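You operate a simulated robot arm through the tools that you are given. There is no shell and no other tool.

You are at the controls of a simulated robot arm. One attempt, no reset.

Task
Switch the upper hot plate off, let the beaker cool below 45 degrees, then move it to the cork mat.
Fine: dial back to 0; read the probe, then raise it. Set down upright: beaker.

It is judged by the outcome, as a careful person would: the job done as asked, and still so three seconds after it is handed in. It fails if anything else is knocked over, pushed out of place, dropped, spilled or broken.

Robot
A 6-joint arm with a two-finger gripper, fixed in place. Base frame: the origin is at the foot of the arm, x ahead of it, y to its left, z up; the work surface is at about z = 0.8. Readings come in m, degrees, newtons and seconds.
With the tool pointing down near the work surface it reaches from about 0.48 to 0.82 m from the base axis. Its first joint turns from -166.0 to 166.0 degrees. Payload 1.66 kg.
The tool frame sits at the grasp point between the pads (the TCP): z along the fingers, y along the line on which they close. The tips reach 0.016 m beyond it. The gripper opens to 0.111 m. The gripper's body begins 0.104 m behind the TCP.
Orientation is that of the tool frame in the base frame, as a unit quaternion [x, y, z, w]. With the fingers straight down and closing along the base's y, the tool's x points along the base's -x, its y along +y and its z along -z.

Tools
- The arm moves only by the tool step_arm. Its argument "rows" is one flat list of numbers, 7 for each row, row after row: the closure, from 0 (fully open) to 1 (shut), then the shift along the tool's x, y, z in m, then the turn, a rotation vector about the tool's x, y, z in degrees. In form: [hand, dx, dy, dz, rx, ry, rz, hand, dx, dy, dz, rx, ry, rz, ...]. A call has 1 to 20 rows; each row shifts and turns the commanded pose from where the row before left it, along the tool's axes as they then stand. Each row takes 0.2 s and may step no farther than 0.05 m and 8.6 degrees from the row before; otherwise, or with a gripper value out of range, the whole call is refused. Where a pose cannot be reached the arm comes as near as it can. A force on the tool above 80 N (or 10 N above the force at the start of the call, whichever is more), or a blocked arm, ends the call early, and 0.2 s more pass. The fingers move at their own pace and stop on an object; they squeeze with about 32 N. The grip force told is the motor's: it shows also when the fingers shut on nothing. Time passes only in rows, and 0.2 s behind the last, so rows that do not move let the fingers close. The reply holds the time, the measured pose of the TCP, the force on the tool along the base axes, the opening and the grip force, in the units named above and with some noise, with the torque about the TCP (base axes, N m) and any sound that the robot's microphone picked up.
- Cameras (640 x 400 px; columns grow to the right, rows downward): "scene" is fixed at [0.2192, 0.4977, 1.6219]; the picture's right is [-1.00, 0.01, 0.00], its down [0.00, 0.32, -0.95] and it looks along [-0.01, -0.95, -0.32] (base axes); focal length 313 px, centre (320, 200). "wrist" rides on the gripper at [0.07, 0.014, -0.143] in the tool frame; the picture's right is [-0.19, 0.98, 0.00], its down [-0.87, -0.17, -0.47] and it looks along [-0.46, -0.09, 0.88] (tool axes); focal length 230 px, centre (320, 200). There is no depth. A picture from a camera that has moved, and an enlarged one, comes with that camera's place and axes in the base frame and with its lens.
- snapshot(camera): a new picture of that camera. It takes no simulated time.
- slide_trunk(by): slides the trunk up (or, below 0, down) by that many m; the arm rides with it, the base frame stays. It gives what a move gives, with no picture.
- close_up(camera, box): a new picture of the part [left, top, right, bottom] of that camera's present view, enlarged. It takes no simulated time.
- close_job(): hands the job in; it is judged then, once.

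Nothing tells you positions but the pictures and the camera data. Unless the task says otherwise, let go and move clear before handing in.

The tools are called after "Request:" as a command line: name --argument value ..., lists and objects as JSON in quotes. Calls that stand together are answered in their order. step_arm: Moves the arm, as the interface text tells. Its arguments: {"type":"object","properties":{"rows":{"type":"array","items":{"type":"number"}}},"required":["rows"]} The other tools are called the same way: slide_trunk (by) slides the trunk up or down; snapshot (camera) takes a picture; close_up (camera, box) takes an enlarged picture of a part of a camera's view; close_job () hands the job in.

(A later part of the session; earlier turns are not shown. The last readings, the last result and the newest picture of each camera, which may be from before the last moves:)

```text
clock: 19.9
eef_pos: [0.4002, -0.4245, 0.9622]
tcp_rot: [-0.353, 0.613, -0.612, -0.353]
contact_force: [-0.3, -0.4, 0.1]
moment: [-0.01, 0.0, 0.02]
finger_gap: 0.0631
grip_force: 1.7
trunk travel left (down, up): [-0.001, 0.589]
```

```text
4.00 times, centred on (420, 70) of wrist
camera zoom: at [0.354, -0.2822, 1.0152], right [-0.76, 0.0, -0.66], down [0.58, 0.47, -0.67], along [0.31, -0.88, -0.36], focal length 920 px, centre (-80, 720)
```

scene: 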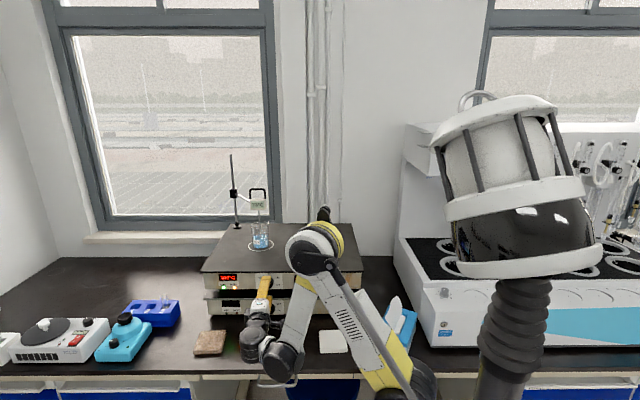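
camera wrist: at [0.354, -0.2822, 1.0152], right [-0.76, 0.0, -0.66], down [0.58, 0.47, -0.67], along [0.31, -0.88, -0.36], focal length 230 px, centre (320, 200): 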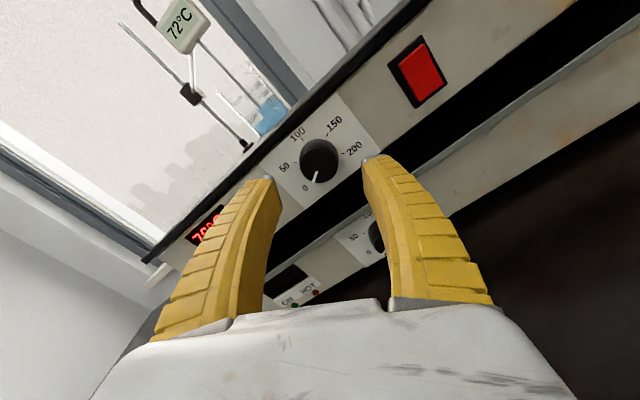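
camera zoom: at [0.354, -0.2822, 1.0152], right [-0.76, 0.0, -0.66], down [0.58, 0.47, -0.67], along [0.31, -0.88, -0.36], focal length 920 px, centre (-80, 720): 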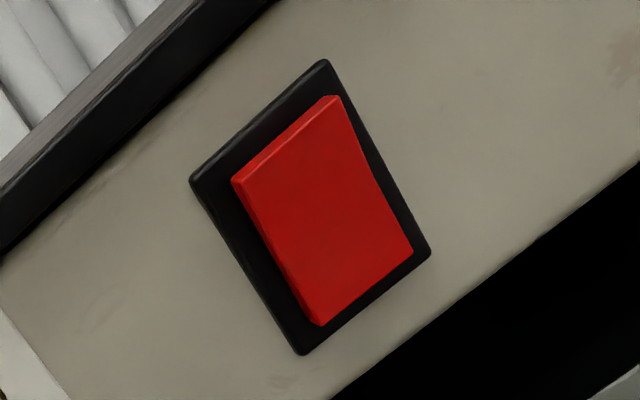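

The top edge of the upper rocker sticks out (on), while the lower plate's rocker has its top pressed in (off). A careful switch-off means pressing the top of this rocker too. I'll back off, level the roll, then yaw and pitch the tool so the arm can reach the rocker at about (0.292, -0.488, 0.974).

Request:
step_arm --rows '[0.45, 0, 0, -0.01, 0, 0, 8.57, 0.45, 0, 0, -0.01, 0, 0, 8.57, 0.6, 0, 0, 0, 0, 0, 8.57, 0.8, 0, 0, 0, 0, 0, 8.57, 1.0, 0, 0, 0, 0, 0, 8.57, 1.0, 0, 0, 0, 0, 0, 8.57, 1.0, 0, 0, 0, 0, 0, 8.58, 1.0, 0, 0, 0, 0, 7.5, 0, 1.0, 0, 0, 0, 0, 7.5, 0, 1.0, 0, 0, 0, 0, 7.5, 0, 1.0, 0, 0, 0, 0, 7.5, 0, 1.0, 0, 0, 0, -6.67, 0, 0, 1.0, 0, 0, 0, -6.67, 0, 0, 1.0, 0, 0, 0, -6.66, 0, 0]'

Request:
snapshot --camera "scene"

Request:
snapshot --camera "wrist"

```text
clock: 22.9
eef_pos: [0.4021, -0.4058, 0.9673]
tcp_rot: [0.212, 0.792, -0.553, -0.149]
contact_force: [0.3, -0.4, 0.5]
moment: [0.01, 0.0, 0.0]
finger_gap: 0.0003
grip_force: 29.1
out of reach, approached as far as the arm can: row 2
trunk travel left (down, up): [-0.001, 0.589]
```

```text
taken
```

scene: 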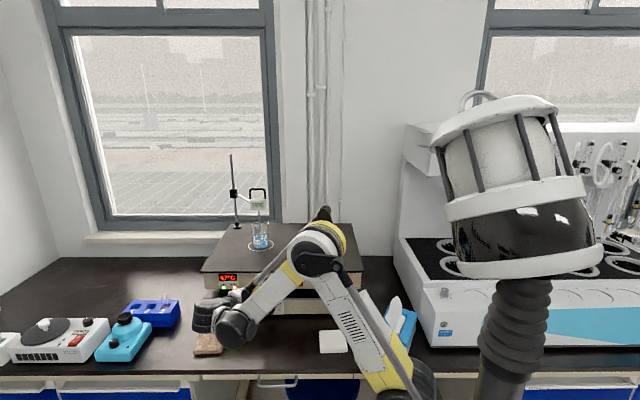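

```text
taken
camera wrist: at [0.4117, -0.2507, 1.0029], right [0.33, 0.2, -0.92], down [0.94, -0.1, 0.32], along [-0.03, -0.98, -0.22], focal length 230 px, centre (320, 200)
```

wrist: 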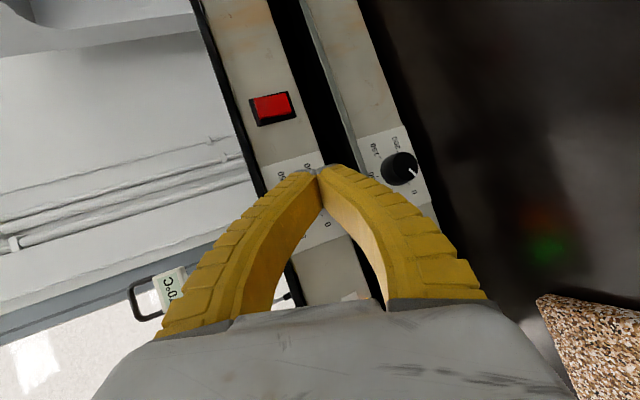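

The orientation is as intended and the fingers are closed. I'll slide across to a standoff in front of the rocker.

Request:
step_arm --rows '[1.0, 0.0294, -0.0098, 0.0203, 0, 0, 0, 1.0, 0.0294, -0.0098, 0.0203, 0, 0, 0, 1.0, 0.0294, -0.0098, 0.0203, 0, 0, 0, 1.0, 0, 0, 0, 0, 0, 0]'

Request:
snapshot --camera "wrist"

Request:
snapshot --camera "scene"

```text
clock: 23.9
eef_pos: [0.2919, -0.4208, 0.9733]
tcp_rot: [0.211, 0.791, -0.555, -0.149]
contact_force: [1.0, -0.1, -0.5]
moment: [0.03, 0.01, 0.0]
finger_gap: 0.0001
grip_force: 28.7
trunk travel left (down, up): [-0.001, 0.589]
```

```text
taken
camera wrist: at [0.3011, -0.2658, 1.0101], right [0.33, 0.2, -0.92], down [0.94, -0.1, 0.32], along [-0.03, -0.98, -0.22], focal length 230 px, centre (320, 200)
```

wrist: 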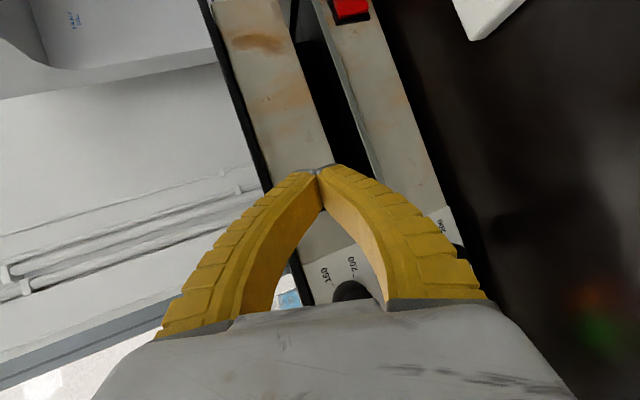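

```text
taken
```

scene: 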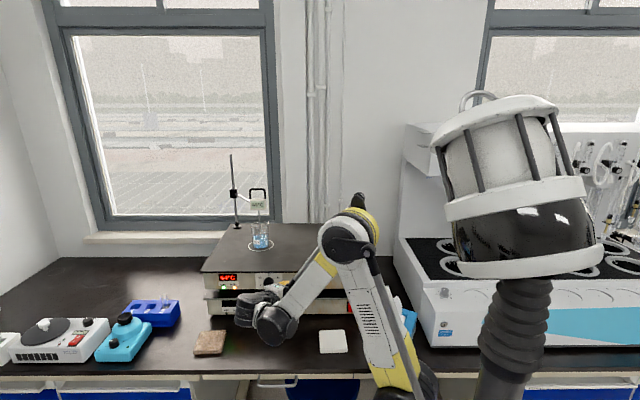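

I'm at the standoff, but the fingers hide the rocker in the wrist view. I'll check the scene camera.

Request:
close_up --camera "scene" --box '[260, 256, 340, 310]'

Request:
close_up --camera "wrist" --box '[240, 110, 380, 240]'

```text
7.41 times, centred on (300, 283) of scene
camera zoom: at [0.2192, 0.4977, 1.6219], right [-1.0, 0.01, 0.0], down [0.0, 0.32, -0.95], along [-0.01, -0.95, -0.32], focal length 2320 px, centre (468, -415)
```

zoom: 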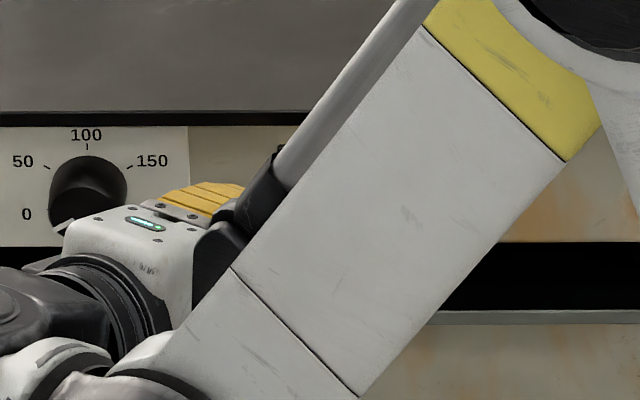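

```text
3.08 times, centred on (310, 175) of wrist
camera zoom: at [0.3011, -0.2658, 1.0101], right [0.33, 0.2, -0.92], down [0.94, -0.1, 0.32], along [-0.03, -0.98, -0.22], focal length 708 px, centre (351, 277)
```

zoom: 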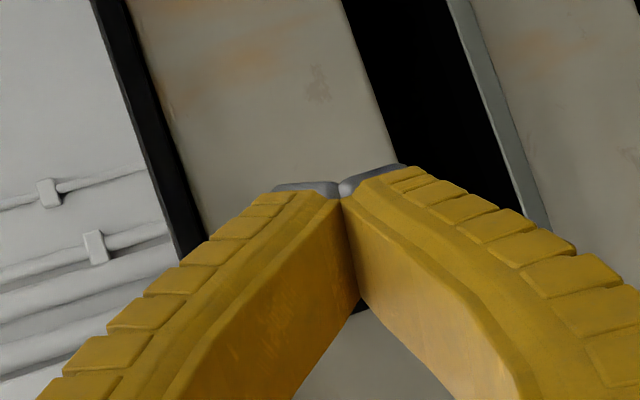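

The geometry puts the fingertips directly in front of the rocker's upper half. I'll approach in small steps and watch the contact force.

Request:
step_arm --rows '[1.0, -0.0055, -0.00326, 0.00895, 0, 0, 0, 1.0, -0.0055, -0.00326, 0.00895, 0, 0, 0, 1.0, -0.0055, -0.00326, 0.00895, 0, 0, 0, 1.0, 0, 0, 0, 0, 0, 0]'

Request:
close_up --camera "wrist" --box '[240, 110, 380, 240]'

```text
clock: 24.9
eef_pos: [0.2922, -0.4523, 0.9745]
tcp_rot: [0.213, 0.791, -0.554, -0.149]
contact_force: [0.1, -0.6, -0.6]
moment: [0.01, 0.0, -0.02]
finger_gap: 0.0002
grip_force: 27.9
trunk travel left (down, up): [-0.001, 0.589]
```

```text
3.08 times, centred on (310, 175) of wrist
camera zoom: at [0.3016, -0.298, 1.0096], right [0.33, 0.2, -0.92], down [0.94, -0.1, 0.32], along [-0.03, -0.98, -0.22], focal length 708 px, centre (351, 277)
```

zoom: 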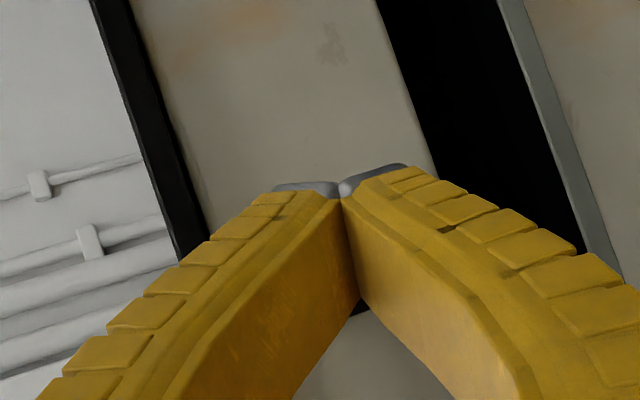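

There's no contact yet, with the tip corner at about y=-0.476. I'll keep creeping forward a few millimetres at a time.

Request:
step_arm --rows '[1.0, -0.002, -0.0012, 0.00326, 0, 0, 0, 1.0, -0.002, -0.0012, 0.00326, 0, 0, 0]'

Request:
step_arm --rows '[1.0, -0.0015, -0.0009, 0.00244, 0, 0, 0]'

Request:
close_up --camera "scene" --box '[212, 260, 272, 322]'

```text
clock: 25.5
eef_pos: [0.293, -0.4613, 0.9733]
tcp_rot: [0.212, 0.791, -0.554, -0.149]
contact_force: [0.1, 0.4, -0.9]
moment: [-0.02, 0.0, 0.01]
finger_gap: 0.0
grip_force: 28.7
trunk travel left (down, up): [-0.001, 0.589]
```

```text
clock: 25.9
eef_pos: [0.2909, -0.4646, 0.9744]
tcp_rot: [0.212, 0.791, -0.554, -0.149]
contact_force: [-0.8, -0.4, -0.2]
moment: [0.0, 0.0, 0.02]
finger_gap: 0.0004
grip_force: 28.6
trunk travel left (down, up): [-0.001, 0.589]
```

```text
6.45 times, centred on (242, 291) of scene
camera zoom: at [0.2192, 0.4977, 1.6219], right [-1.0, 0.01, 0.0], down [0.0, 0.32, -0.95], along [-0.01, -0.95, -0.32], focal length 2021 px, centre (823, -387)
```

zoom: 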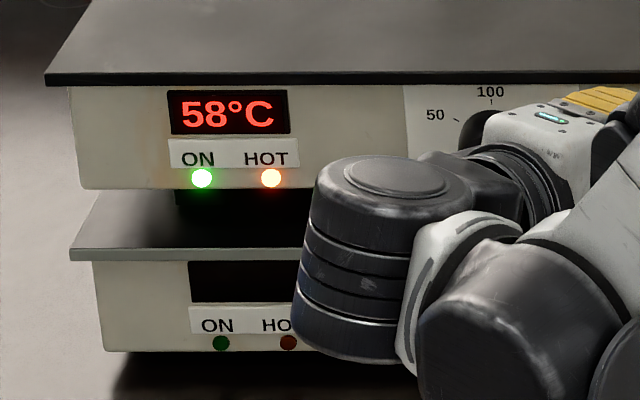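

There's still no contact at about y=-0.488 at the tip corner, and the plate now reads 58°C. I'll continue in 2–3 mm increments.

Request:
step_arm --rows '[1.0, -0.0015, -0.0009, 0.00244, 0, 0, 0]'

Request:
step_arm --rows '[1.0, -0.001, -0.0006, 0.00163, 0, 0, 0]'

Request:
close_up --camera "scene" --box '[212, 260, 272, 322]'

Request:
close_up --camera "wrist" --box '[240, 110, 380, 240]'

```text
clock: 26.3
eef_pos: [0.2907, -0.4688, 0.9743]
tcp_rot: [0.213, 0.791, -0.554, -0.15]
contact_force: [0.2, 0.2, -0.3]
moment: [-0.02, -0.01, -0.05]
finger_gap: 0.0
grip_force: 28.7
trunk travel left (down, up): [-0.001, 0.589]
```

```text
clock: 26.7
eef_pos: [0.2912, -0.4698, 0.973]
tcp_rot: [0.212, 0.791, -0.554, -0.148]
contact_force: [-0.6, -0.5, 0.0]
moment: [-0.01, 0.01, -0.03]
finger_gap: 0.0002
grip_force: 28.7
trunk travel left (down, up): [-0.001, 0.589]
```

```text
6.45 times, centred on (242, 291) of scene
camera zoom: at [0.2192, 0.4977, 1.6219], right [-1.0, 0.01, 0.0], down [0.0, 0.32, -0.95], along [-0.01, -0.95, -0.32], focal length 2021 px, centre (823, -387)
```

zoom: 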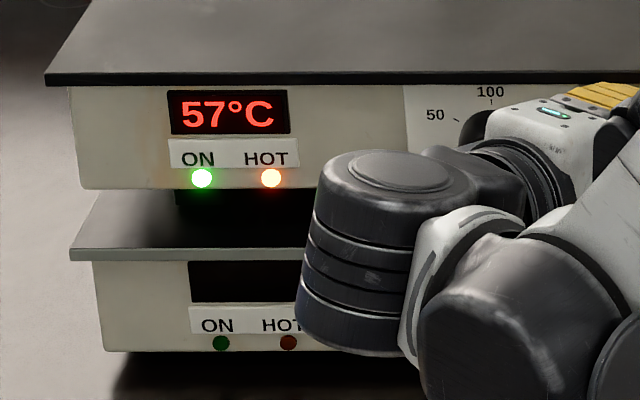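

```text
3.08 times, centred on (310, 175) of wrist
camera zoom: at [0.3012, -0.315, 1.0092], right [0.33, 0.2, -0.92], down [0.94, -0.1, 0.32], along [-0.03, -0.98, -0.22], focal length 708 px, centre (351, 277)
```

zoom: 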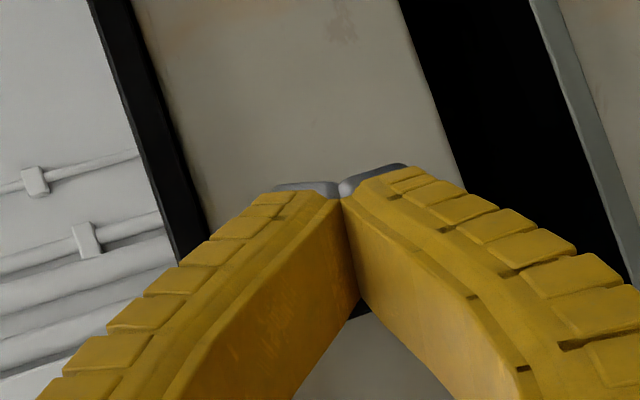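

There's still no contact. I'll continue very gently, 1.5–2 mm at a time.

Request:
step_arm --rows '[1.0, -0.001, -0.0006, 0.00163, 0, 0, 0]'

Request:
step_arm --rows '[1.0, -0.001, -0.0006, 0.00163, 0, 0, 0]'

Request:
step_arm --rows '[1.0, -0.001, -0.0006, 0.00163, 0, 0, 0]'

Request:
close_up --camera "scene" --box '[212, 260, 272, 322]'

Request:
close_up --camera "wrist" --box '[280, 140, 360, 220]'

```text
clock: 27.1
eef_pos: [0.2903, -0.4722, 0.9731]
tcp_rot: [0.212, 0.791, -0.554, -0.149]
contact_force: [-0.6, -0.2, 0.3]
moment: [-0.01, 0.01, -0.01]
finger_gap: 0.0
grip_force: 28.1
trunk travel left (down, up): [-0.001, 0.589]
```

```text
clock: 27.5
eef_pos: [0.2919, -0.4729, 0.9719]
tcp_rot: [0.212, 0.791, -0.554, -0.148]
contact_force: [-0.4, 0.0, 0.7]
moment: [0.04, 0.0, 0.03]
finger_gap: 0.0
grip_force: 28.8
trunk travel left (down, up): [-0.001, 0.589]
```

```text
clock: 27.9
eef_pos: [0.2925, -0.4763, 0.9725]
tcp_rot: [0.213, 0.791, -0.554, -0.148]
contact_force: [0.2, 0.7, -0.4]
moment: [0.0, -0.03, 0.0]
finger_gap: 0.0
grip_force: 28.4
trunk travel left (down, up): [-0.001, 0.589]
```

```text
6.45 times, centred on (242, 291) of scene
camera zoom: at [0.2192, 0.4977, 1.6219], right [-1.0, 0.01, 0.0], down [0.0, 0.32, -0.95], along [-0.01, -0.95, -0.32], focal length 2021 px, centre (823, -387)
```

zoom: 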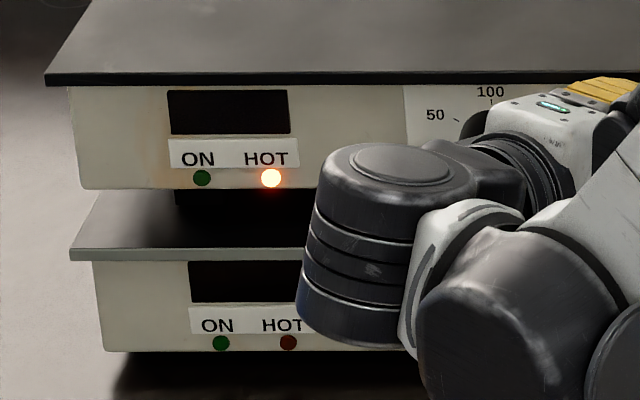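

```text
5.00 times, centred on (320, 180) of wrist
camera zoom: at [0.3021, -0.3207, 1.0089], right [0.33, 0.2, -0.92], down [0.94, -0.1, 0.32], along [-0.03, -0.98, -0.22], focal length 1150 px, centre (320, 300)
```

zoom: 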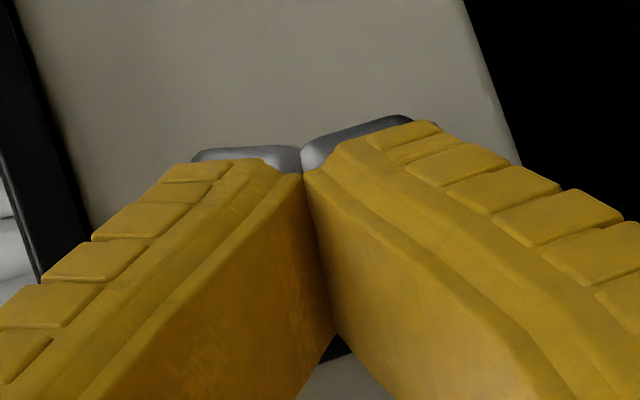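

The upper plate is now fully off: the ON lamp and display are dark, only the HOT lamp is lit, and the dial is at 0. I'll back straight away from the rocker and check everything.

Request:
step_arm --rows '[1.0, 0.01, 0.0059, -0.0163, 0, 0, 0, 1.0, 0.01, 0.0059, -0.0163, 0, 0, 0, 1.0, 0.01, 0.0059, -0.0163, 0, 0, 0]'

Request:
close_up --camera "scene" --box '[200, 170, 380, 320]'

Request:
snapshot --camera "wrist"

```text
clock: 28.7
eef_pos: [0.2943, -0.4166, 0.9727]
tcp_rot: [0.212, 0.791, -0.554, -0.148]
contact_force: [1.0, -0.2, 0.2]
moment: [0.03, -0.03, -0.01]
finger_gap: 0.0
grip_force: 28.4
trunk travel left (down, up): [-0.001, 0.589]
```

```text
2.67 times, centred on (290, 245) of scene
camera zoom: at [0.2192, 0.4977, 1.6219], right [-1.0, 0.01, 0.0], down [0.0, 0.32, -0.95], along [-0.01, -0.95, -0.32], focal length 835 px, centre (400, 80)
```

zoom: 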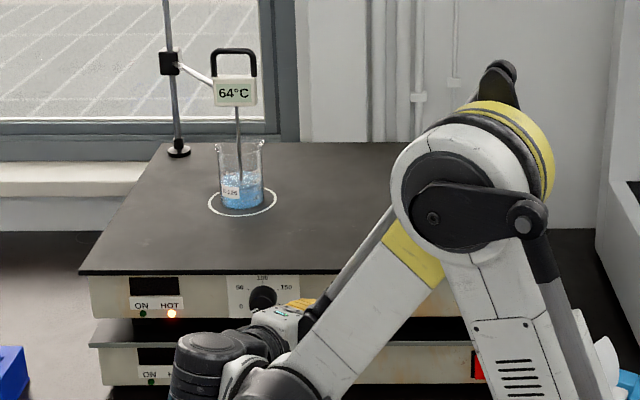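

```text
taken
camera wrist: at [0.3037, -0.2611, 1.0085], right [0.33, 0.2, -0.92], down [0.94, -0.1, 0.32], along [-0.03, -0.98, -0.22], focal length 230 px, centre (320, 200)
```

wrist: 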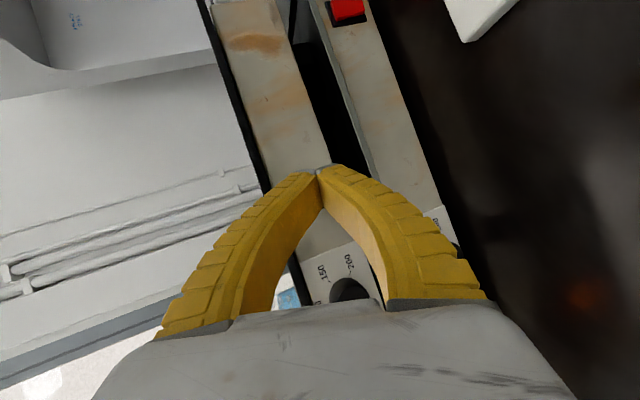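

The probe reads 64°C and is falling. While the beaker cools I'll bring the arm away to the side and raise the trunk toward handle height, which is about z≈1.25 at (0.457, -0.70).

Request:
step_arm --rows '[1.0, -0.0338, 0.0067, -0.0183, 0, 0, 0, 1.0, -0.0338, 0.0067, -0.0183, 0, 0, 0, 1.0, -0.0338, 0.0067, -0.0183, 0, 0, 0, 1.0, -0.0338, 0.0067, -0.0183, 0, 0, 0]'

Request:
slide_trunk --by 0.25

Request:
snapshot --camera "scene"

```text
clock: 29.7
eef_pos: [0.4461, -0.4135, 0.9763]
tcp_rot: [0.212, 0.792, -0.553, -0.148]
contact_force: [-0.6, 0.5, 1.3]
moment: [0.03, -0.01, 0.03]
finger_gap: 0.0
grip_force: 28.9
trunk travel left (down, up): [-0.001, 0.589]
```

```text
clock: 32.3
eef_pos: [0.4456, -0.4135, 1.2257]
tcp_rot: [0.211, 0.791, -0.554, -0.149]
contact_force: [-0.8, 0.1, -0.4]
moment: [0.03, 0.01, -0.03]
finger_gap: 0.0
grip_force: 29.0
trunk travel left (down, up): [-0.251, 0.339]
```

```text
taken
```

scene: 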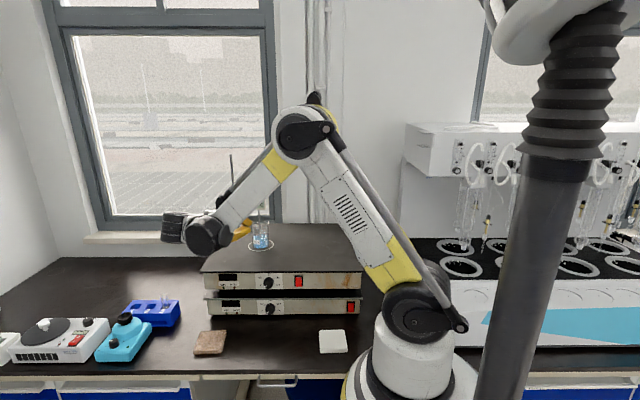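

The arm is up and clear. I'll move forward a little, bring the tool back to horizontal along -y, and partly open the fingers for the handle bar.

Request:
step_arm --rows '[0.9, -0.02, -0.0092, 0.0253, 0, 0, 0, 0.8, -0.02, -0.0092, 0.0253, 0, 0, 0, 0.69, -0.02, -0.0092, 0.0253, 0, 0, 0, 0.69, 0, 0, 0, 6.67, 0, 0, 0.69, 0, 0, 0, 6.67, 0, 0, 0.69, 0, 0, 0, 6.66, 0, 0, 0.69, 0, 0, 0, 0, -7.5, 0, 0.69, 0, 0, 0, 0, -7.5, 0, 0.69, 0, 0, 0, 0, -7.5, 0, 0.69, 0, 0, 0, 0, -7.5, 0, 0.69, 0, 0, 0, 0, 0, 0]'

Request:
snapshot --camera "wrist"

Request:
snapshot --camera "scene"

```text
clock: 34.7
eef_pos: [0.4573, -0.5128, 1.2258]
tcp_rot: [0.0, -0.707, 0.707, 0.001]
contact_force: [0.0, 0.1, -0.1]
moment: [0.02, -0.01, 0.02]
finger_gap: 0.0369
grip_force: 2.0
trunk travel left (down, up): [-0.251, 0.339]
```

```text
taken
camera wrist: at [0.3886, -0.3697, 1.2115], right [0.19, 0.0, -0.98], down [0.87, 0.47, 0.17], along [0.46, -0.88, 0.09], focal length 230 px, centre (320, 200)
```

wrist: 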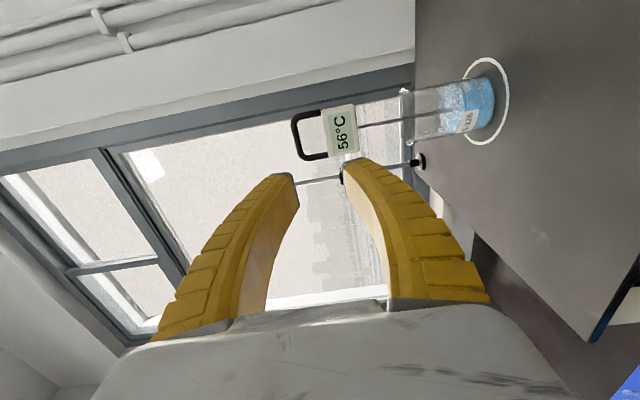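

```text
taken
```

scene: 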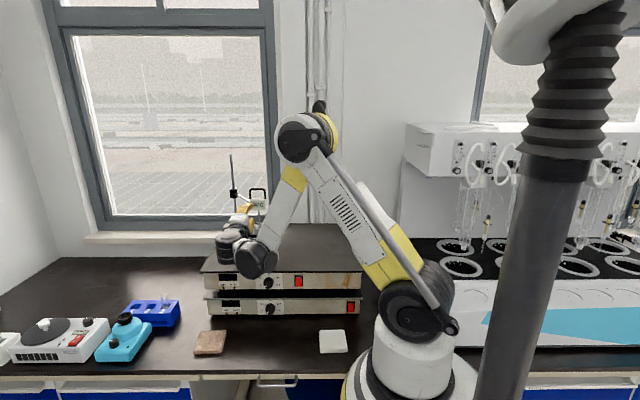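

The probe reads 56°C. I'll zoom in on the handle and beaker from the wrist camera for exact positions.

Request:
close_up --camera "wrist" --box '[280, 60, 440, 200]'

Request:
close_up --camera "wrist" --box '[390, 40, 530, 160]'

Request:
close_up --camera "scene" --box '[280, 260, 370, 320]'

```text
2.86 times, centred on (360, 130) of wrist
camera zoom: at [0.3886, -0.3697, 1.2115], right [0.19, 0.0, -0.98], down [0.87, 0.47, 0.17], along [0.46, -0.88, 0.09], focal length 657 px, centre (206, 400)
```

zoom: 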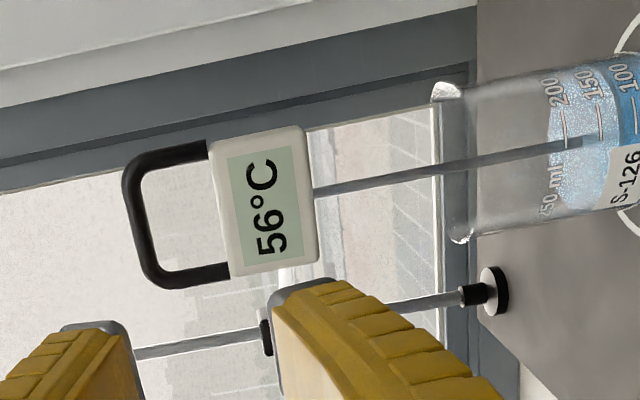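

```text
3.33 times, centred on (460, 100) of wrist
camera zoom: at [0.3886, -0.3697, 1.2115], right [0.19, 0.0, -0.98], down [0.87, 0.47, 0.17], along [0.46, -0.88, 0.09], focal length 767 px, centre (-147, 533)
```

zoom: 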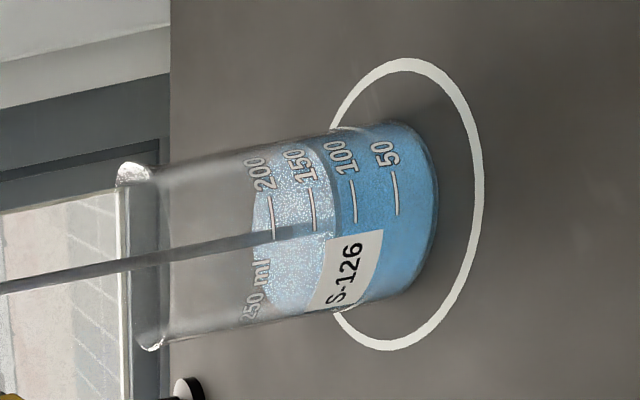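

```text
6.67 times, centred on (325, 290) of scene
camera zoom: at [0.2192, 0.4977, 1.6219], right [-1.0, 0.01, 0.0], down [0.0, 0.32, -0.95], along [-0.01, -0.95, -0.32], focal length 2088 px, centre (287, -400)
```

zoom: 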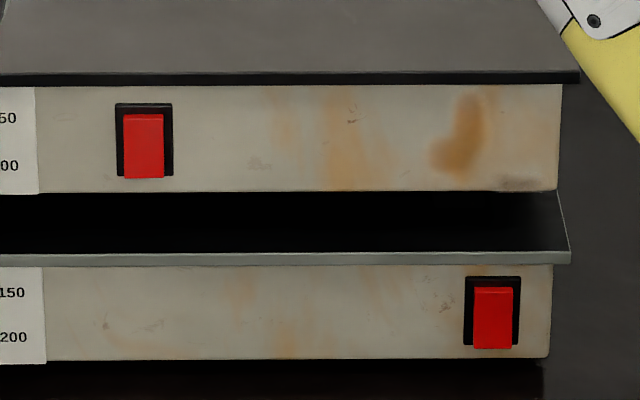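

The rocker is confirmed flipped. I place the handle bar at about (0.455, -0.688, 1.256), the rod tip near z≈1.036 and the beaker rim near z≈1.105. I'll pre-position in front of the handle without touching it while the liquid cools.

Request:
step_arm --rows '[0.75, 0.0008, -0.01, 0.039, 0, 0, 0, 0.78, 0.0008, -0.01, 0.037, 0, 0, 0, 0.78, 0.0008, -0.01, 0.034, 0, 0, 0, 0.78, 0, 0, 0, 0, 0, 0]'

Request:
close_up --camera "wrist" --box '[250, 70, 410, 210]'

Request:
close_up --camera "scene" --box '[220, 160, 300, 260]'

```text
clock: 35.7
eef_pos: [0.4566, -0.6271, 1.256]
tcp_rot: [0.0, 0.708, -0.707, 0.0]
contact_force: [-0.3, 0.8, 0.6]
moment: [-0.01, 0.01, -0.01]
finger_gap: 0.0273
grip_force: 1.9
trunk travel left (down, up): [-0.251, 0.339]
```

```text
2.86 times, centred on (330, 140) of wrist
camera zoom: at [0.3871, -0.4833, 1.2421], right [0.19, 0.0, -0.98], down [0.87, 0.47, 0.17], along [0.46, -0.88, 0.09], focal length 657 px, centre (291, 371)
```

zoom: 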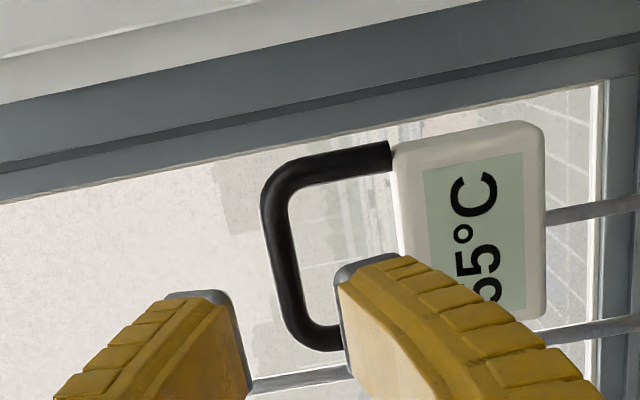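

```text
4.00 times, centred on (260, 210) of scene
camera zoom: at [0.2192, 0.4977, 1.6219], right [-1.0, 0.01, 0.0], down [0.0, 0.32, -0.95], along [-0.01, -0.95, -0.32], focal length 1253 px, centre (560, 160)
```

zoom: 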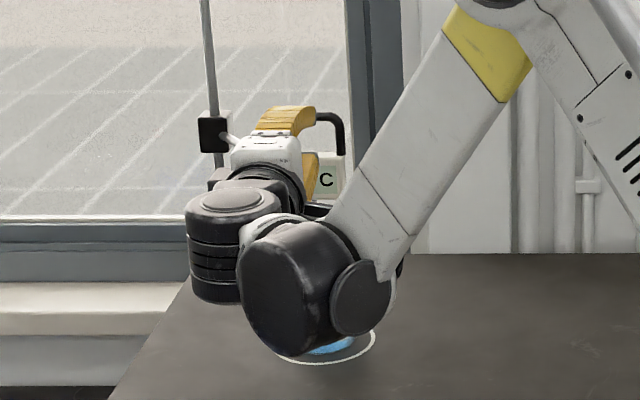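

The probe reads 55°C, and the handle is slightly to the right of the tool axis at x≈0.453, z≈1.257. I'll hold still for 4 s while it cools.

Request:
step_arm --rows '[0.78, 0.0036, -0.0015, 0, 0, 0, 0, 0.78, 0, 0, 0, 0, 0, 0, 0.78, 0, 0, 0, 0, 0, 0, 0.78, 0, 0, 0, 0, 0, 0, 0.78, 0, 0, 0, 0, 0, 0, 0.78, 0, 0, 0, 0, 0, 0, 0.78, 0, 0, 0, 0, 0, 0, 0.78, 0, 0, 0, 0, 0, 0, 0.78, 0, 0, 0, 0, 0, 0, 0.78, 0, 0, 0, 0, 0, 0, 0.78, 0, 0, 0, 0, 0, 0, 0.78, 0, 0, 0, 0, 0, 0, 0.78, 0, 0, 0, 0, 0, 0, 0.78, 0, 0, 0, 0, 0, 0, 0.78, 0, 0, 0, 0, 0, 0, 0.78, 0, 0, 0, 0, 0, 0, 0.78, 0, 0, 0, 0, 0, 0, 0.78, 0, 0, 0, 0, 0, 0, 0.78, 0, 0, 0, 0, 0, 0, 0.78, 0, 0, 0, 0, 0, 0]'

Request:
close_up --camera "wrist" --box '[250, 70, 410, 210]'

```text
clock: 39.9
eef_pos: [0.4525, -0.6254, 1.256]
tcp_rot: [0.0, 0.707, -0.707, -0.001]
contact_force: [0.2, -0.1, 0.3]
moment: [-0.02, 0.0, -0.02]
finger_gap: 0.0272
grip_force: 2.0
trunk travel left (down, up): [-0.251, 0.339]
```

```text
2.86 times, centred on (330, 140) of wrist
camera zoom: at [0.3834, -0.4827, 1.2434], right [0.19, 0.0, -0.98], down [0.87, 0.47, 0.17], along [0.46, -0.88, 0.09], focal length 657 px, centre (291, 371)
```

zoom: 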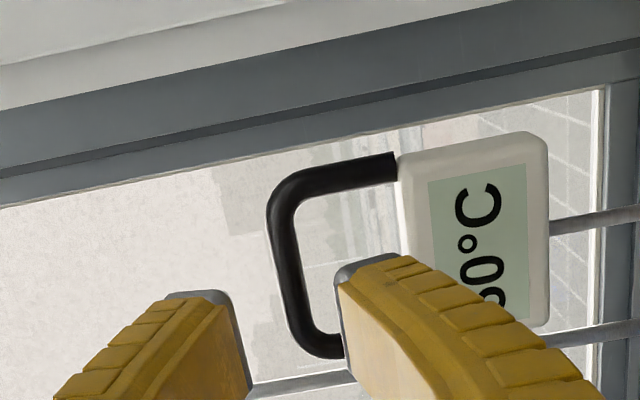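

The probe reads about 50°C, though a finger partly hides the display. I'll wait longer.

Request:
step_arm --rows '[0.78, 0, 0, 0, 0, 0, 0, 0.78, 0, 0, 0, 0, 0, 0, 0.78, 0, 0, 0, 0, 0, 0, 0.78, 0, 0, 0, 0, 0, 0, 0.78, 0, 0, 0, 0, 0, 0, 0.78, 0, 0, 0, 0, 0, 0, 0.78, 0, 0, 0, 0, 0, 0, 0.78, 0, 0, 0, 0, 0, 0, 0.78, 0, 0, 0, 0, 0, 0, 0.78, 0, 0, 0, 0, 0, 0, 0.78, 0, 0, 0, 0, 0, 0, 0.78, 0, 0, 0, 0, 0, 0, 0.78, 0, 0, 0, 0, 0, 0, 0.78, 0, 0, 0, 0, 0, 0, 0.78, 0, 0, 0, 0, 0, 0, 0.78, 0, 0, 0, 0, 0, 0, 0.78, 0, 0, 0, 0, 0, 0, 0.78, 0, 0, 0, 0, 0, 0, 0.78, 0, 0, 0, 0, 0, 0, 0.78, 0, 0, 0, 0, 0, 0]'

Request:
step_arm --rows '[0.78, 0, 0, 0, 0, 0, 0, 0.78, 0, 0, 0, 0, 0, 0, 0.78, 0, 0, 0, 0, 0, 0, 0.78, 0, 0, 0, 0, 0, 0, 0.78, 0, 0, 0, 0, 0, 0, 0.78, 0, 0, 0, 0, 0, 0, 0.78, 0, 0, 0, 0, 0, 0, 0.78, 0, 0, 0, 0, 0, 0, 0.78, 0, 0, 0, 0, 0, 0, 0.78, 0, 0, 0, 0, 0, 0, 0.78, 0, 0, 0, 0, 0, 0, 0.78, 0, 0, 0, 0, 0, 0, 0.78, 0, 0, 0, 0, 0, 0, 0.78, 0, 0, 0, 0, 0, 0, 0.78, 0, 0, 0, 0, 0, 0, 0.78, 0, 0, 0, 0, 0, 0, 0.78, 0, 0, 0, 0, 0, 0, 0.78, 0, 0, 0, 0, 0, 0, 0.78, 0, 0, 0, 0, 0, 0, 0.78, 0, 0, 0, 0, 0, 0]'

Request:
close_up --camera "wrist" --box '[250, 70, 410, 210]'

Request:
close_up --camera "scene" --box '[235, 180, 285, 220]'

```text
clock: 44.1
eef_pos: [0.4526, -0.625, 1.2578]
tcp_rot: [0.0, -0.707, 0.707, 0.001]
contact_force: [0.5, -1.7, -0.2]
moment: [0.02, -0.01, 0.0]
finger_gap: 0.0272
grip_force: 1.5
trunk travel left (down, up): [-0.251, 0.339]
```

```text
clock: 48.3
eef_pos: [0.4529, -0.6248, 1.2563]
tcp_rot: [0.0, 0.707, -0.707, 0.0]
contact_force: [-0.5, 0.1, -0.3]
moment: [-0.01, 0.06, 0.0]
finger_gap: 0.0273
grip_force: 1.9
trunk travel left (down, up): [-0.251, 0.339]
```

```text
2.86 times, centred on (330, 140) of wrist
camera zoom: at [0.3834, -0.4827, 1.2434], right [0.19, 0.0, -0.98], down [0.87, 0.47, 0.17], along [0.46, -0.88, 0.09], focal length 657 px, centre (291, 371)
```

zoom: 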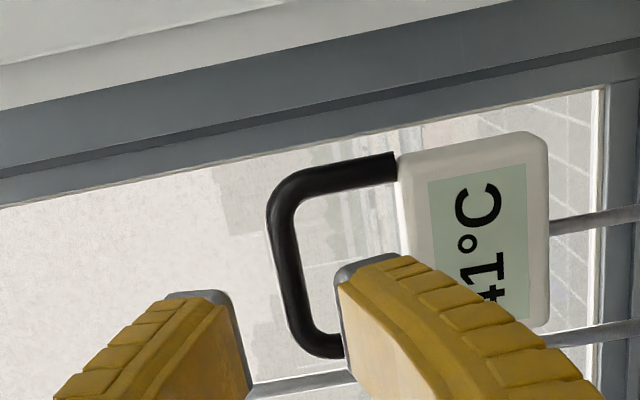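

```text
10.00 times, centred on (260, 200) of scene
camera zoom: at [0.2192, 0.4977, 1.6219], right [-1.0, 0.01, 0.0], down [0.0, 0.32, -0.95], along [-0.01, -0.95, -0.32], focal length 3132 px, centre (920, 200)
```

zoom: 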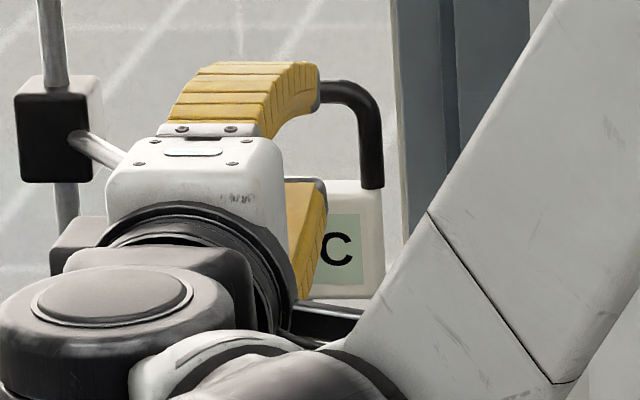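

The probe now reads 41°C, which is below 45, and the bar is well centred on the tool axis. I'll advance so the fingers straddle the handle bar.

Request:
step_arm --rows '[0.78, 0, 0, 0.018, 0, 0, 0, 0.78, 0, 0, 0.018, 0, 0, 0, 0.78, 0, 0, 0.016, 0, 0, 0, 0.78, 0, 0, 0.014, 0, 0, 0, 0.78, 0, 0, 0, 0, 0, 0]'

Request:
close_up --camera "wrist" --box '[250, 90, 410, 230]'

Request:
close_up --camera "scene" --box '[235, 180, 285, 220]'

```text
clock: 49.5
eef_pos: [0.4516, -0.6906, 1.2566]
tcp_rot: [0.001, 0.707, -0.707, -0.001]
contact_force: [-0.3, 0.1, -0.3]
moment: [-0.01, -0.05, 0.02]
finger_gap: 0.0272
grip_force: 2.0
trunk travel left (down, up): [-0.251, 0.339]
```

```text
2.86 times, centred on (330, 160) of wrist
camera zoom: at [0.3834, -0.5475, 1.2423], right [0.19, 0.0, -0.98], down [0.87, 0.47, 0.17], along [0.46, -0.88, 0.09], focal length 657 px, centre (291, 314)
```

zoom: 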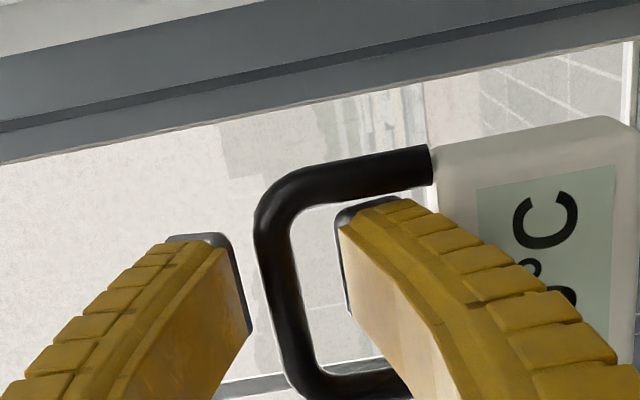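

```text
10.00 times, centred on (260, 200) of scene
camera zoom: at [0.2192, 0.4977, 1.6219], right [-1.0, 0.01, 0.0], down [0.0, 0.32, -0.95], along [-0.01, -0.95, -0.32], focal length 3132 px, centre (920, 200)
```

zoom: 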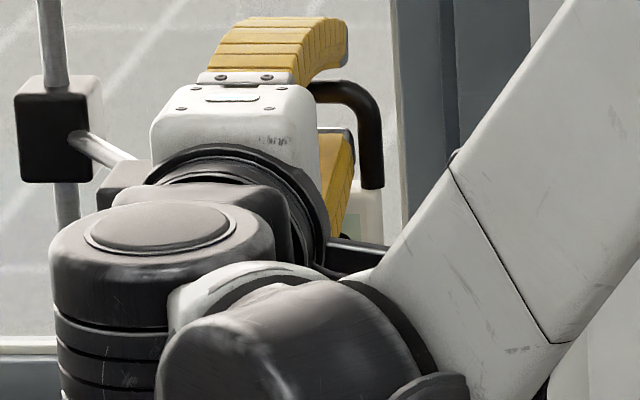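

The bar is between the fingers at TCP depth and within about 2 mm of centre. I'll make a tiny correction and close on it.

Request:
step_arm --rows '[0.78, 0.003, -0.0015, 0, 0, 0, 0, 0.78, 0, 0, 0, 0, 0, 0, 0.9, 0, 0, 0, 0, 0, 0, 1.0, 0, 0, 0, 0, 0, 0, 1.0, 0, 0, 0, 0, 0, 0]'

Request:
close_up --camera "wrist" --box '[250, 90, 410, 230]'

```text
clock: 50.7
eef_pos: [0.4495, -0.6893, 1.2574]
tcp_rot: [0.0, -0.706, 0.708, 0.0]
contact_force: [0.3, 13.8, -3.5]
moment: [0.08, -0.36, 0.04]
finger_gap: 0.0061
grip_force: 33.5
trunk travel left (down, up): [-0.251, 0.339]
```

```text
2.86 times, centred on (330, 160) of wrist
camera zoom: at [0.3805, -0.5457, 1.2442], right [0.19, 0.0, -0.98], down [0.87, 0.47, 0.17], along [0.46, -0.88, 0.09], focal length 657 px, centre (291, 314)
```

zoom: 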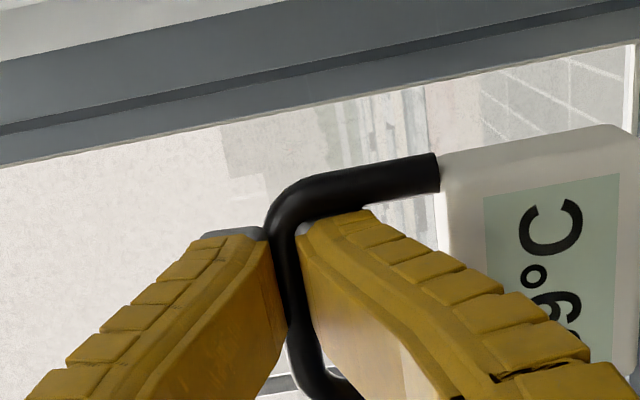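

The handle is gripped with 33 N. I'll start raising the probe slowly and watch the forces and the clamp on the stand.

Request:
step_arm --rows '[1.0, 0, -0.006, -0.0008, 0, 0, 0, 1.0, 0, -0.008, 0, 0, 0, 0, 1.0, 0, -0.008, 0, 0, 0, 0, 1.0, 0, -0.008, 0, 0, 0, 0]'

Request:
close_up --camera "wrist" --box '[250, 90, 410, 230]'

Request:
close_up --camera "scene" --box '[220, 150, 300, 260]'

```text
clock: 51.7
eef_pos: [0.449, -0.6879, 1.2875]
tcp_rot: [0.001, -0.707, 0.707, 0.001]
contact_force: [7.0, 10.0, -5.0]
moment: [0.05, -0.38, 0.15]
finger_gap: 0.006
grip_force: 32.4
trunk travel left (down, up): [-0.251, 0.339]
```

```text
2.86 times, centred on (330, 160) of wrist
camera zoom: at [0.3804, -0.545, 1.2742], right [0.19, 0.0, -0.98], down [0.87, 0.47, 0.17], along [0.46, -0.88, 0.09], focal length 657 px, centre (291, 314)
```

zoom: 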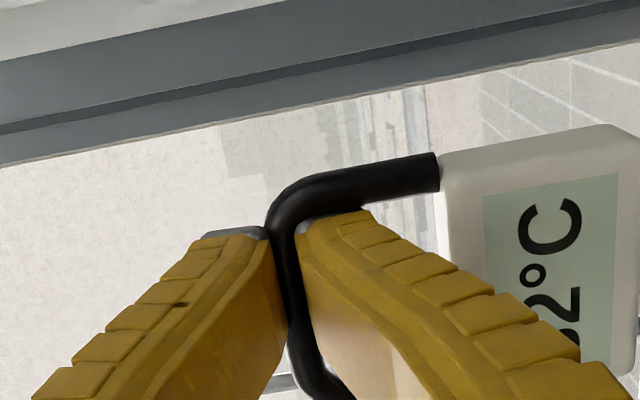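

```text
3.64 times, centred on (260, 205) of scene
camera zoom: at [0.2192, 0.4977, 1.6219], right [-1.0, 0.01, 0.0], down [0.0, 0.32, -0.95], along [-0.01, -0.95, -0.32], focal length 1139 px, centre (538, 182)
```

zoom: 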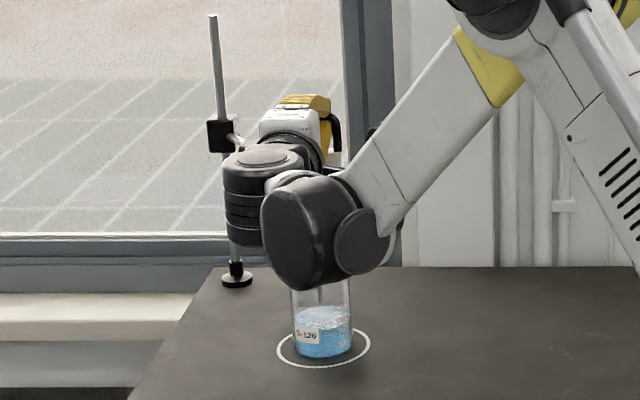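

The probe and its clamp rise smoothly together with low forces. I'll continue up another 0.10 m.

Request:
step_arm --rows '[1.0, 0, -0.0125, 0, 0, 0, 0, 1.0, 0, -0.0125, 0, 0, 0, 0, 1.0, 0, -0.0125, 0, 0, 0, 0, 1.0, 0, -0.0125, 0, 0, 0, 0]'

Request:
step_arm --rows '[1.0, 0, -0.0125, 0, 0, 0, 0, 1.0, 0, -0.0125, 0, 0, 0, 0, 1.0, 0, -0.0125, 0, 0, 0, 0, 1.0, 0, -0.0125, 0, 0, 0, 0, 1.0, 0, 0, 0, 0, 0, 0]'

Request:
close_up --camera "scene" --box '[220, 130, 300, 260]'

Request:
snapshot --camera "wrist"

```text
clock: 52.7
eef_pos: [0.4494, -0.6875, 1.338]
tcp_rot: [-0.001, -0.707, 0.708, 0.001]
contact_force: [-0.4, 17.8, -5.9]
moment: [0.05, -0.07, -0.01]
finger_gap: 0.0062
grip_force: 28.9
trunk travel left (down, up): [-0.251, 0.339]
```

```text
clock: 53.9
eef_pos: [0.4495, -0.6877, 1.3877]
tcp_rot: [0.001, -0.707, 0.707, 0.0]
contact_force: [4.5, 20.6, -10.2]
moment: [0.12, -0.16, 0.06]
finger_gap: 0.0059
grip_force: 28.8
trunk travel left (down, up): [-0.251, 0.339]
```

```text
3.08 times, centred on (260, 195) of scene
camera zoom: at [0.2192, 0.4977, 1.6219], right [-1.0, 0.01, 0.0], down [0.0, 0.32, -0.95], along [-0.01, -0.95, -0.32], focal length 964 px, centre (505, 215)
```

zoom: 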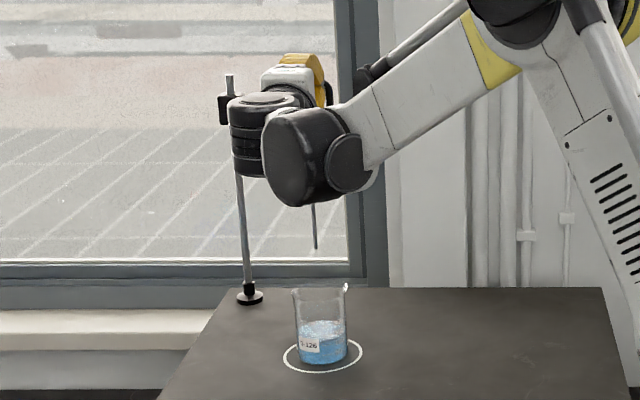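

```text
taken
camera wrist: at [0.3804, -0.5453, 1.3739], right [0.19, 0.0, -0.98], down [0.87, 0.47, 0.17], along [0.46, -0.88, 0.09], focal length 230 px, centre (320, 200)
```

wrist: 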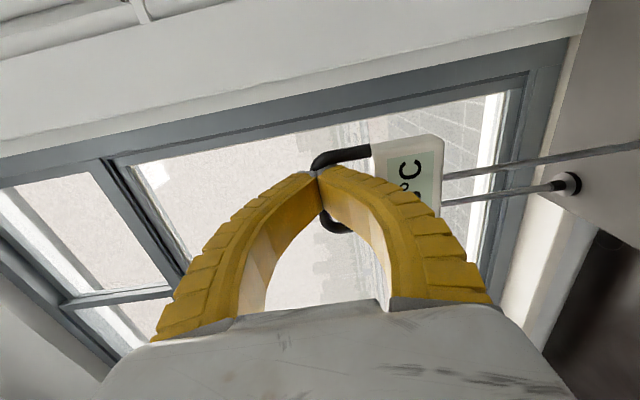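

The probe tip is now at about z≈1.165, well above the rim. I'll open only slightly, so the lower finger stays under the bar, and see whether the clamp holds by itself.

Request:
step_arm --rows '[0.9, 0, 0, 0, 0, 0, 0, 0.8, 0, 0, 0, 0, 0, 0, 0.8, 0, 0, 0, 0, 0, 0, 0.8, 0, 0, 0, 0, 0, 0, 0.8, 0, 0, 0, 0, 0, 0]'

Request:
close_up --camera "wrist" --box '[250, 90, 410, 230]'

Request:
close_up --camera "scene" --box '[220, 130, 300, 260]'

```text
clock: 55.1
eef_pos: [0.4495, -0.6903, 1.3861]
tcp_rot: [0.001, -0.707, 0.708, 0.0]
contact_force: [6.4, 5.1, -0.4]
moment: [0.01, -0.17, 0.01]
finger_gap: 0.0259
grip_force: 1.4
trunk travel left (down, up): [-0.251, 0.339]
```

```text
2.86 times, centred on (330, 160) of wrist
camera zoom: at [0.38, -0.5472, 1.3732], right [0.19, 0.0, -0.98], down [0.87, 0.47, 0.17], along [0.46, -0.88, 0.09], focal length 657 px, centre (291, 314)
```

zoom: 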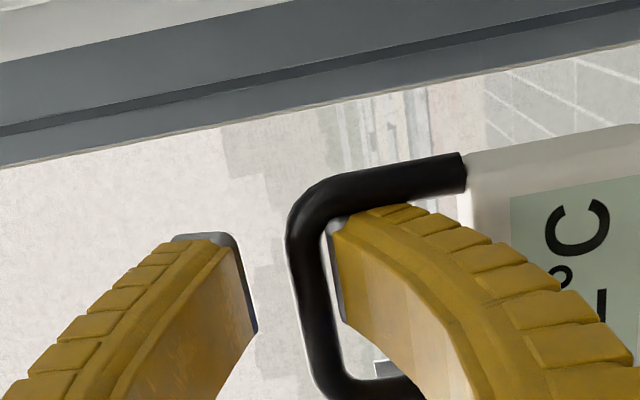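

```text
3.08 times, centred on (260, 195) of scene
camera zoom: at [0.2192, 0.4977, 1.6219], right [-1.0, 0.01, 0.0], down [0.0, 0.32, -0.95], along [-0.01, -0.95, -0.32], focal length 964 px, centre (505, 215)
```

zoom: 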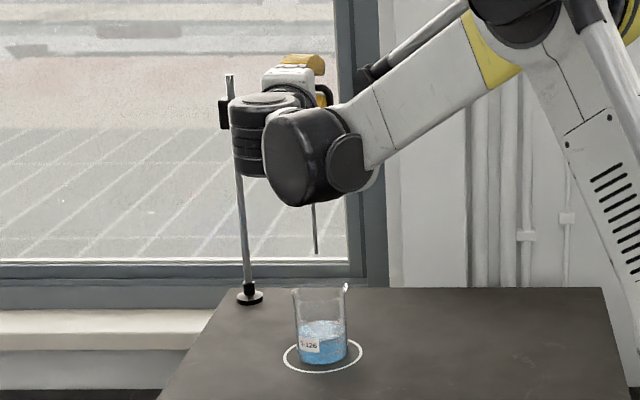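

The bar moved down a few millimetres when I opened, and the finger seems to touch one leg of the handle. I'll shift off the leg, lower the tool 4 mm and check whether the probe stays put.

Request:
step_arm --rows '[0.8, -0.004, 0, 0, 0, 0, 0, 0.8, 0, 0.002, 0, 0, 0, 0, 0.8, 0, 0.002, 0, 0, 0, 0, 0.8, 0, 0, 0, 0, 0, 0, 0.8, 0, 0, 0, 0, 0, 0, 0.8, 0, 0, 0, 0, 0, 0]'

Request:
close_up --camera "wrist" --box '[250, 90, 410, 230]'

Request:
close_up --camera "scene" --box '[220, 130, 300, 260]'

```text
clock: 56.5
eef_pos: [0.4523, -0.6888, 1.3824]
tcp_rot: [0.0, -0.707, 0.707, 0.0]
contact_force: [0.7, 0.2, -0.9]
moment: [0.0, 0.02, 0.0]
finger_gap: 0.0251
grip_force: 2.2
trunk travel left (down, up): [-0.251, 0.339]
```

```text
2.86 times, centred on (330, 160) of wrist
camera zoom: at [0.384, -0.5465, 1.3696], right [0.19, 0.0, -0.98], down [0.87, 0.47, 0.17], along [0.46, -0.88, 0.09], focal length 657 px, centre (291, 314)
```

zoom: 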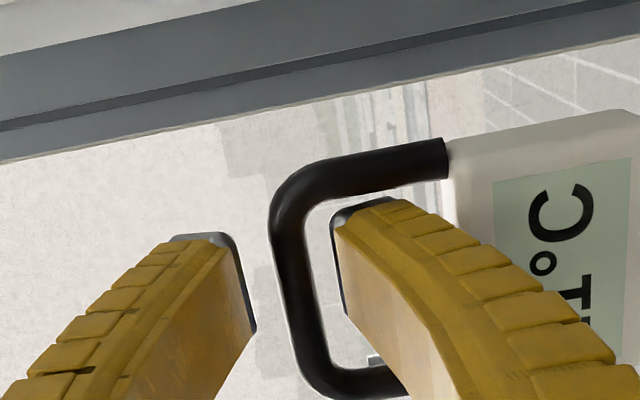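

```text
3.08 times, centred on (260, 195) of scene
camera zoom: at [0.2192, 0.4977, 1.6219], right [-1.0, 0.01, 0.0], down [0.0, 0.32, -0.95], along [-0.01, -0.95, -0.32], focal length 964 px, centre (505, 215)
```

zoom: 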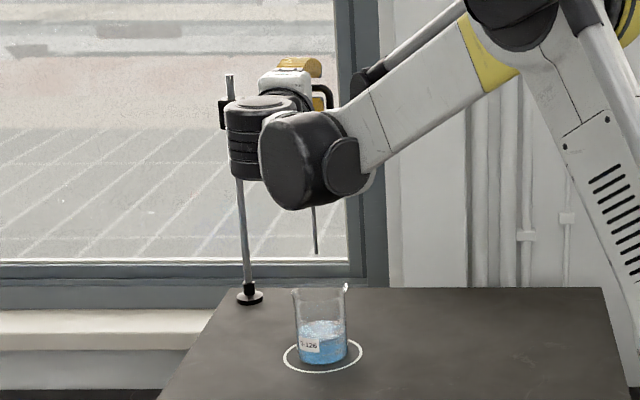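

The probe stays where it is while the finger drops away from the bar, so the clamp holds on its own. I'll back the fingers out of the handle.

Request:
step_arm --rows '[0.8, 0, 0, -0.02, 0, 0, 0, 0.8, 0, 0, -0.025, 0, 0, 0, 0.8, 0, 0, -0.03, 0, 0, 0, 0.8, 0, 0, -0.04, 0, 0, 0, 0.8, 0, 0, -0.045, 0, 0, 0]'

Request:
snapshot --camera "wrist"

Request:
snapshot --camera "scene"

```text
clock: 57.7
eef_pos: [0.4532, -0.5284, 1.3823]
tcp_rot: [0.0, 0.707, -0.707, -0.001]
contact_force: [0.5, 0.5, 0.3]
moment: [0.03, -0.01, 0.01]
finger_gap: 0.0251
grip_force: 2.1
trunk travel left (down, up): [-0.251, 0.339]
```

```text
taken
camera wrist: at [0.3844, -0.3856, 1.3679], right [0.19, 0.0, -0.98], down [0.87, 0.47, 0.17], along [0.46, -0.88, 0.09], focal length 230 px, centre (320, 200)
```

wrist: 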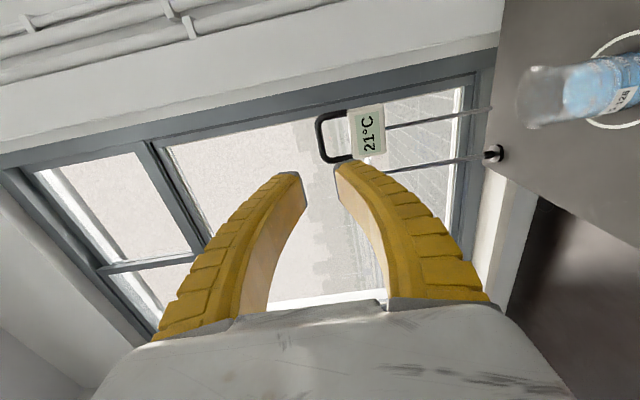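

```text
taken
```

scene: 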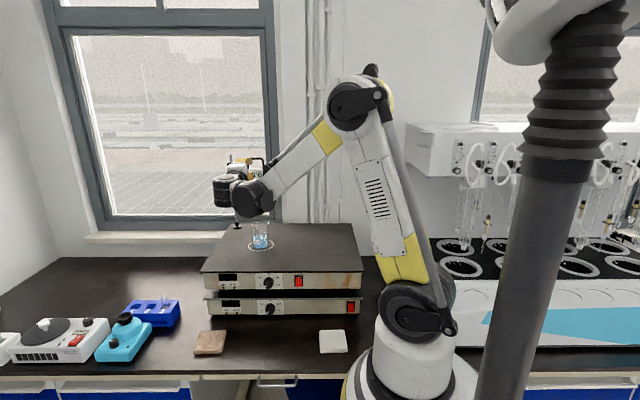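

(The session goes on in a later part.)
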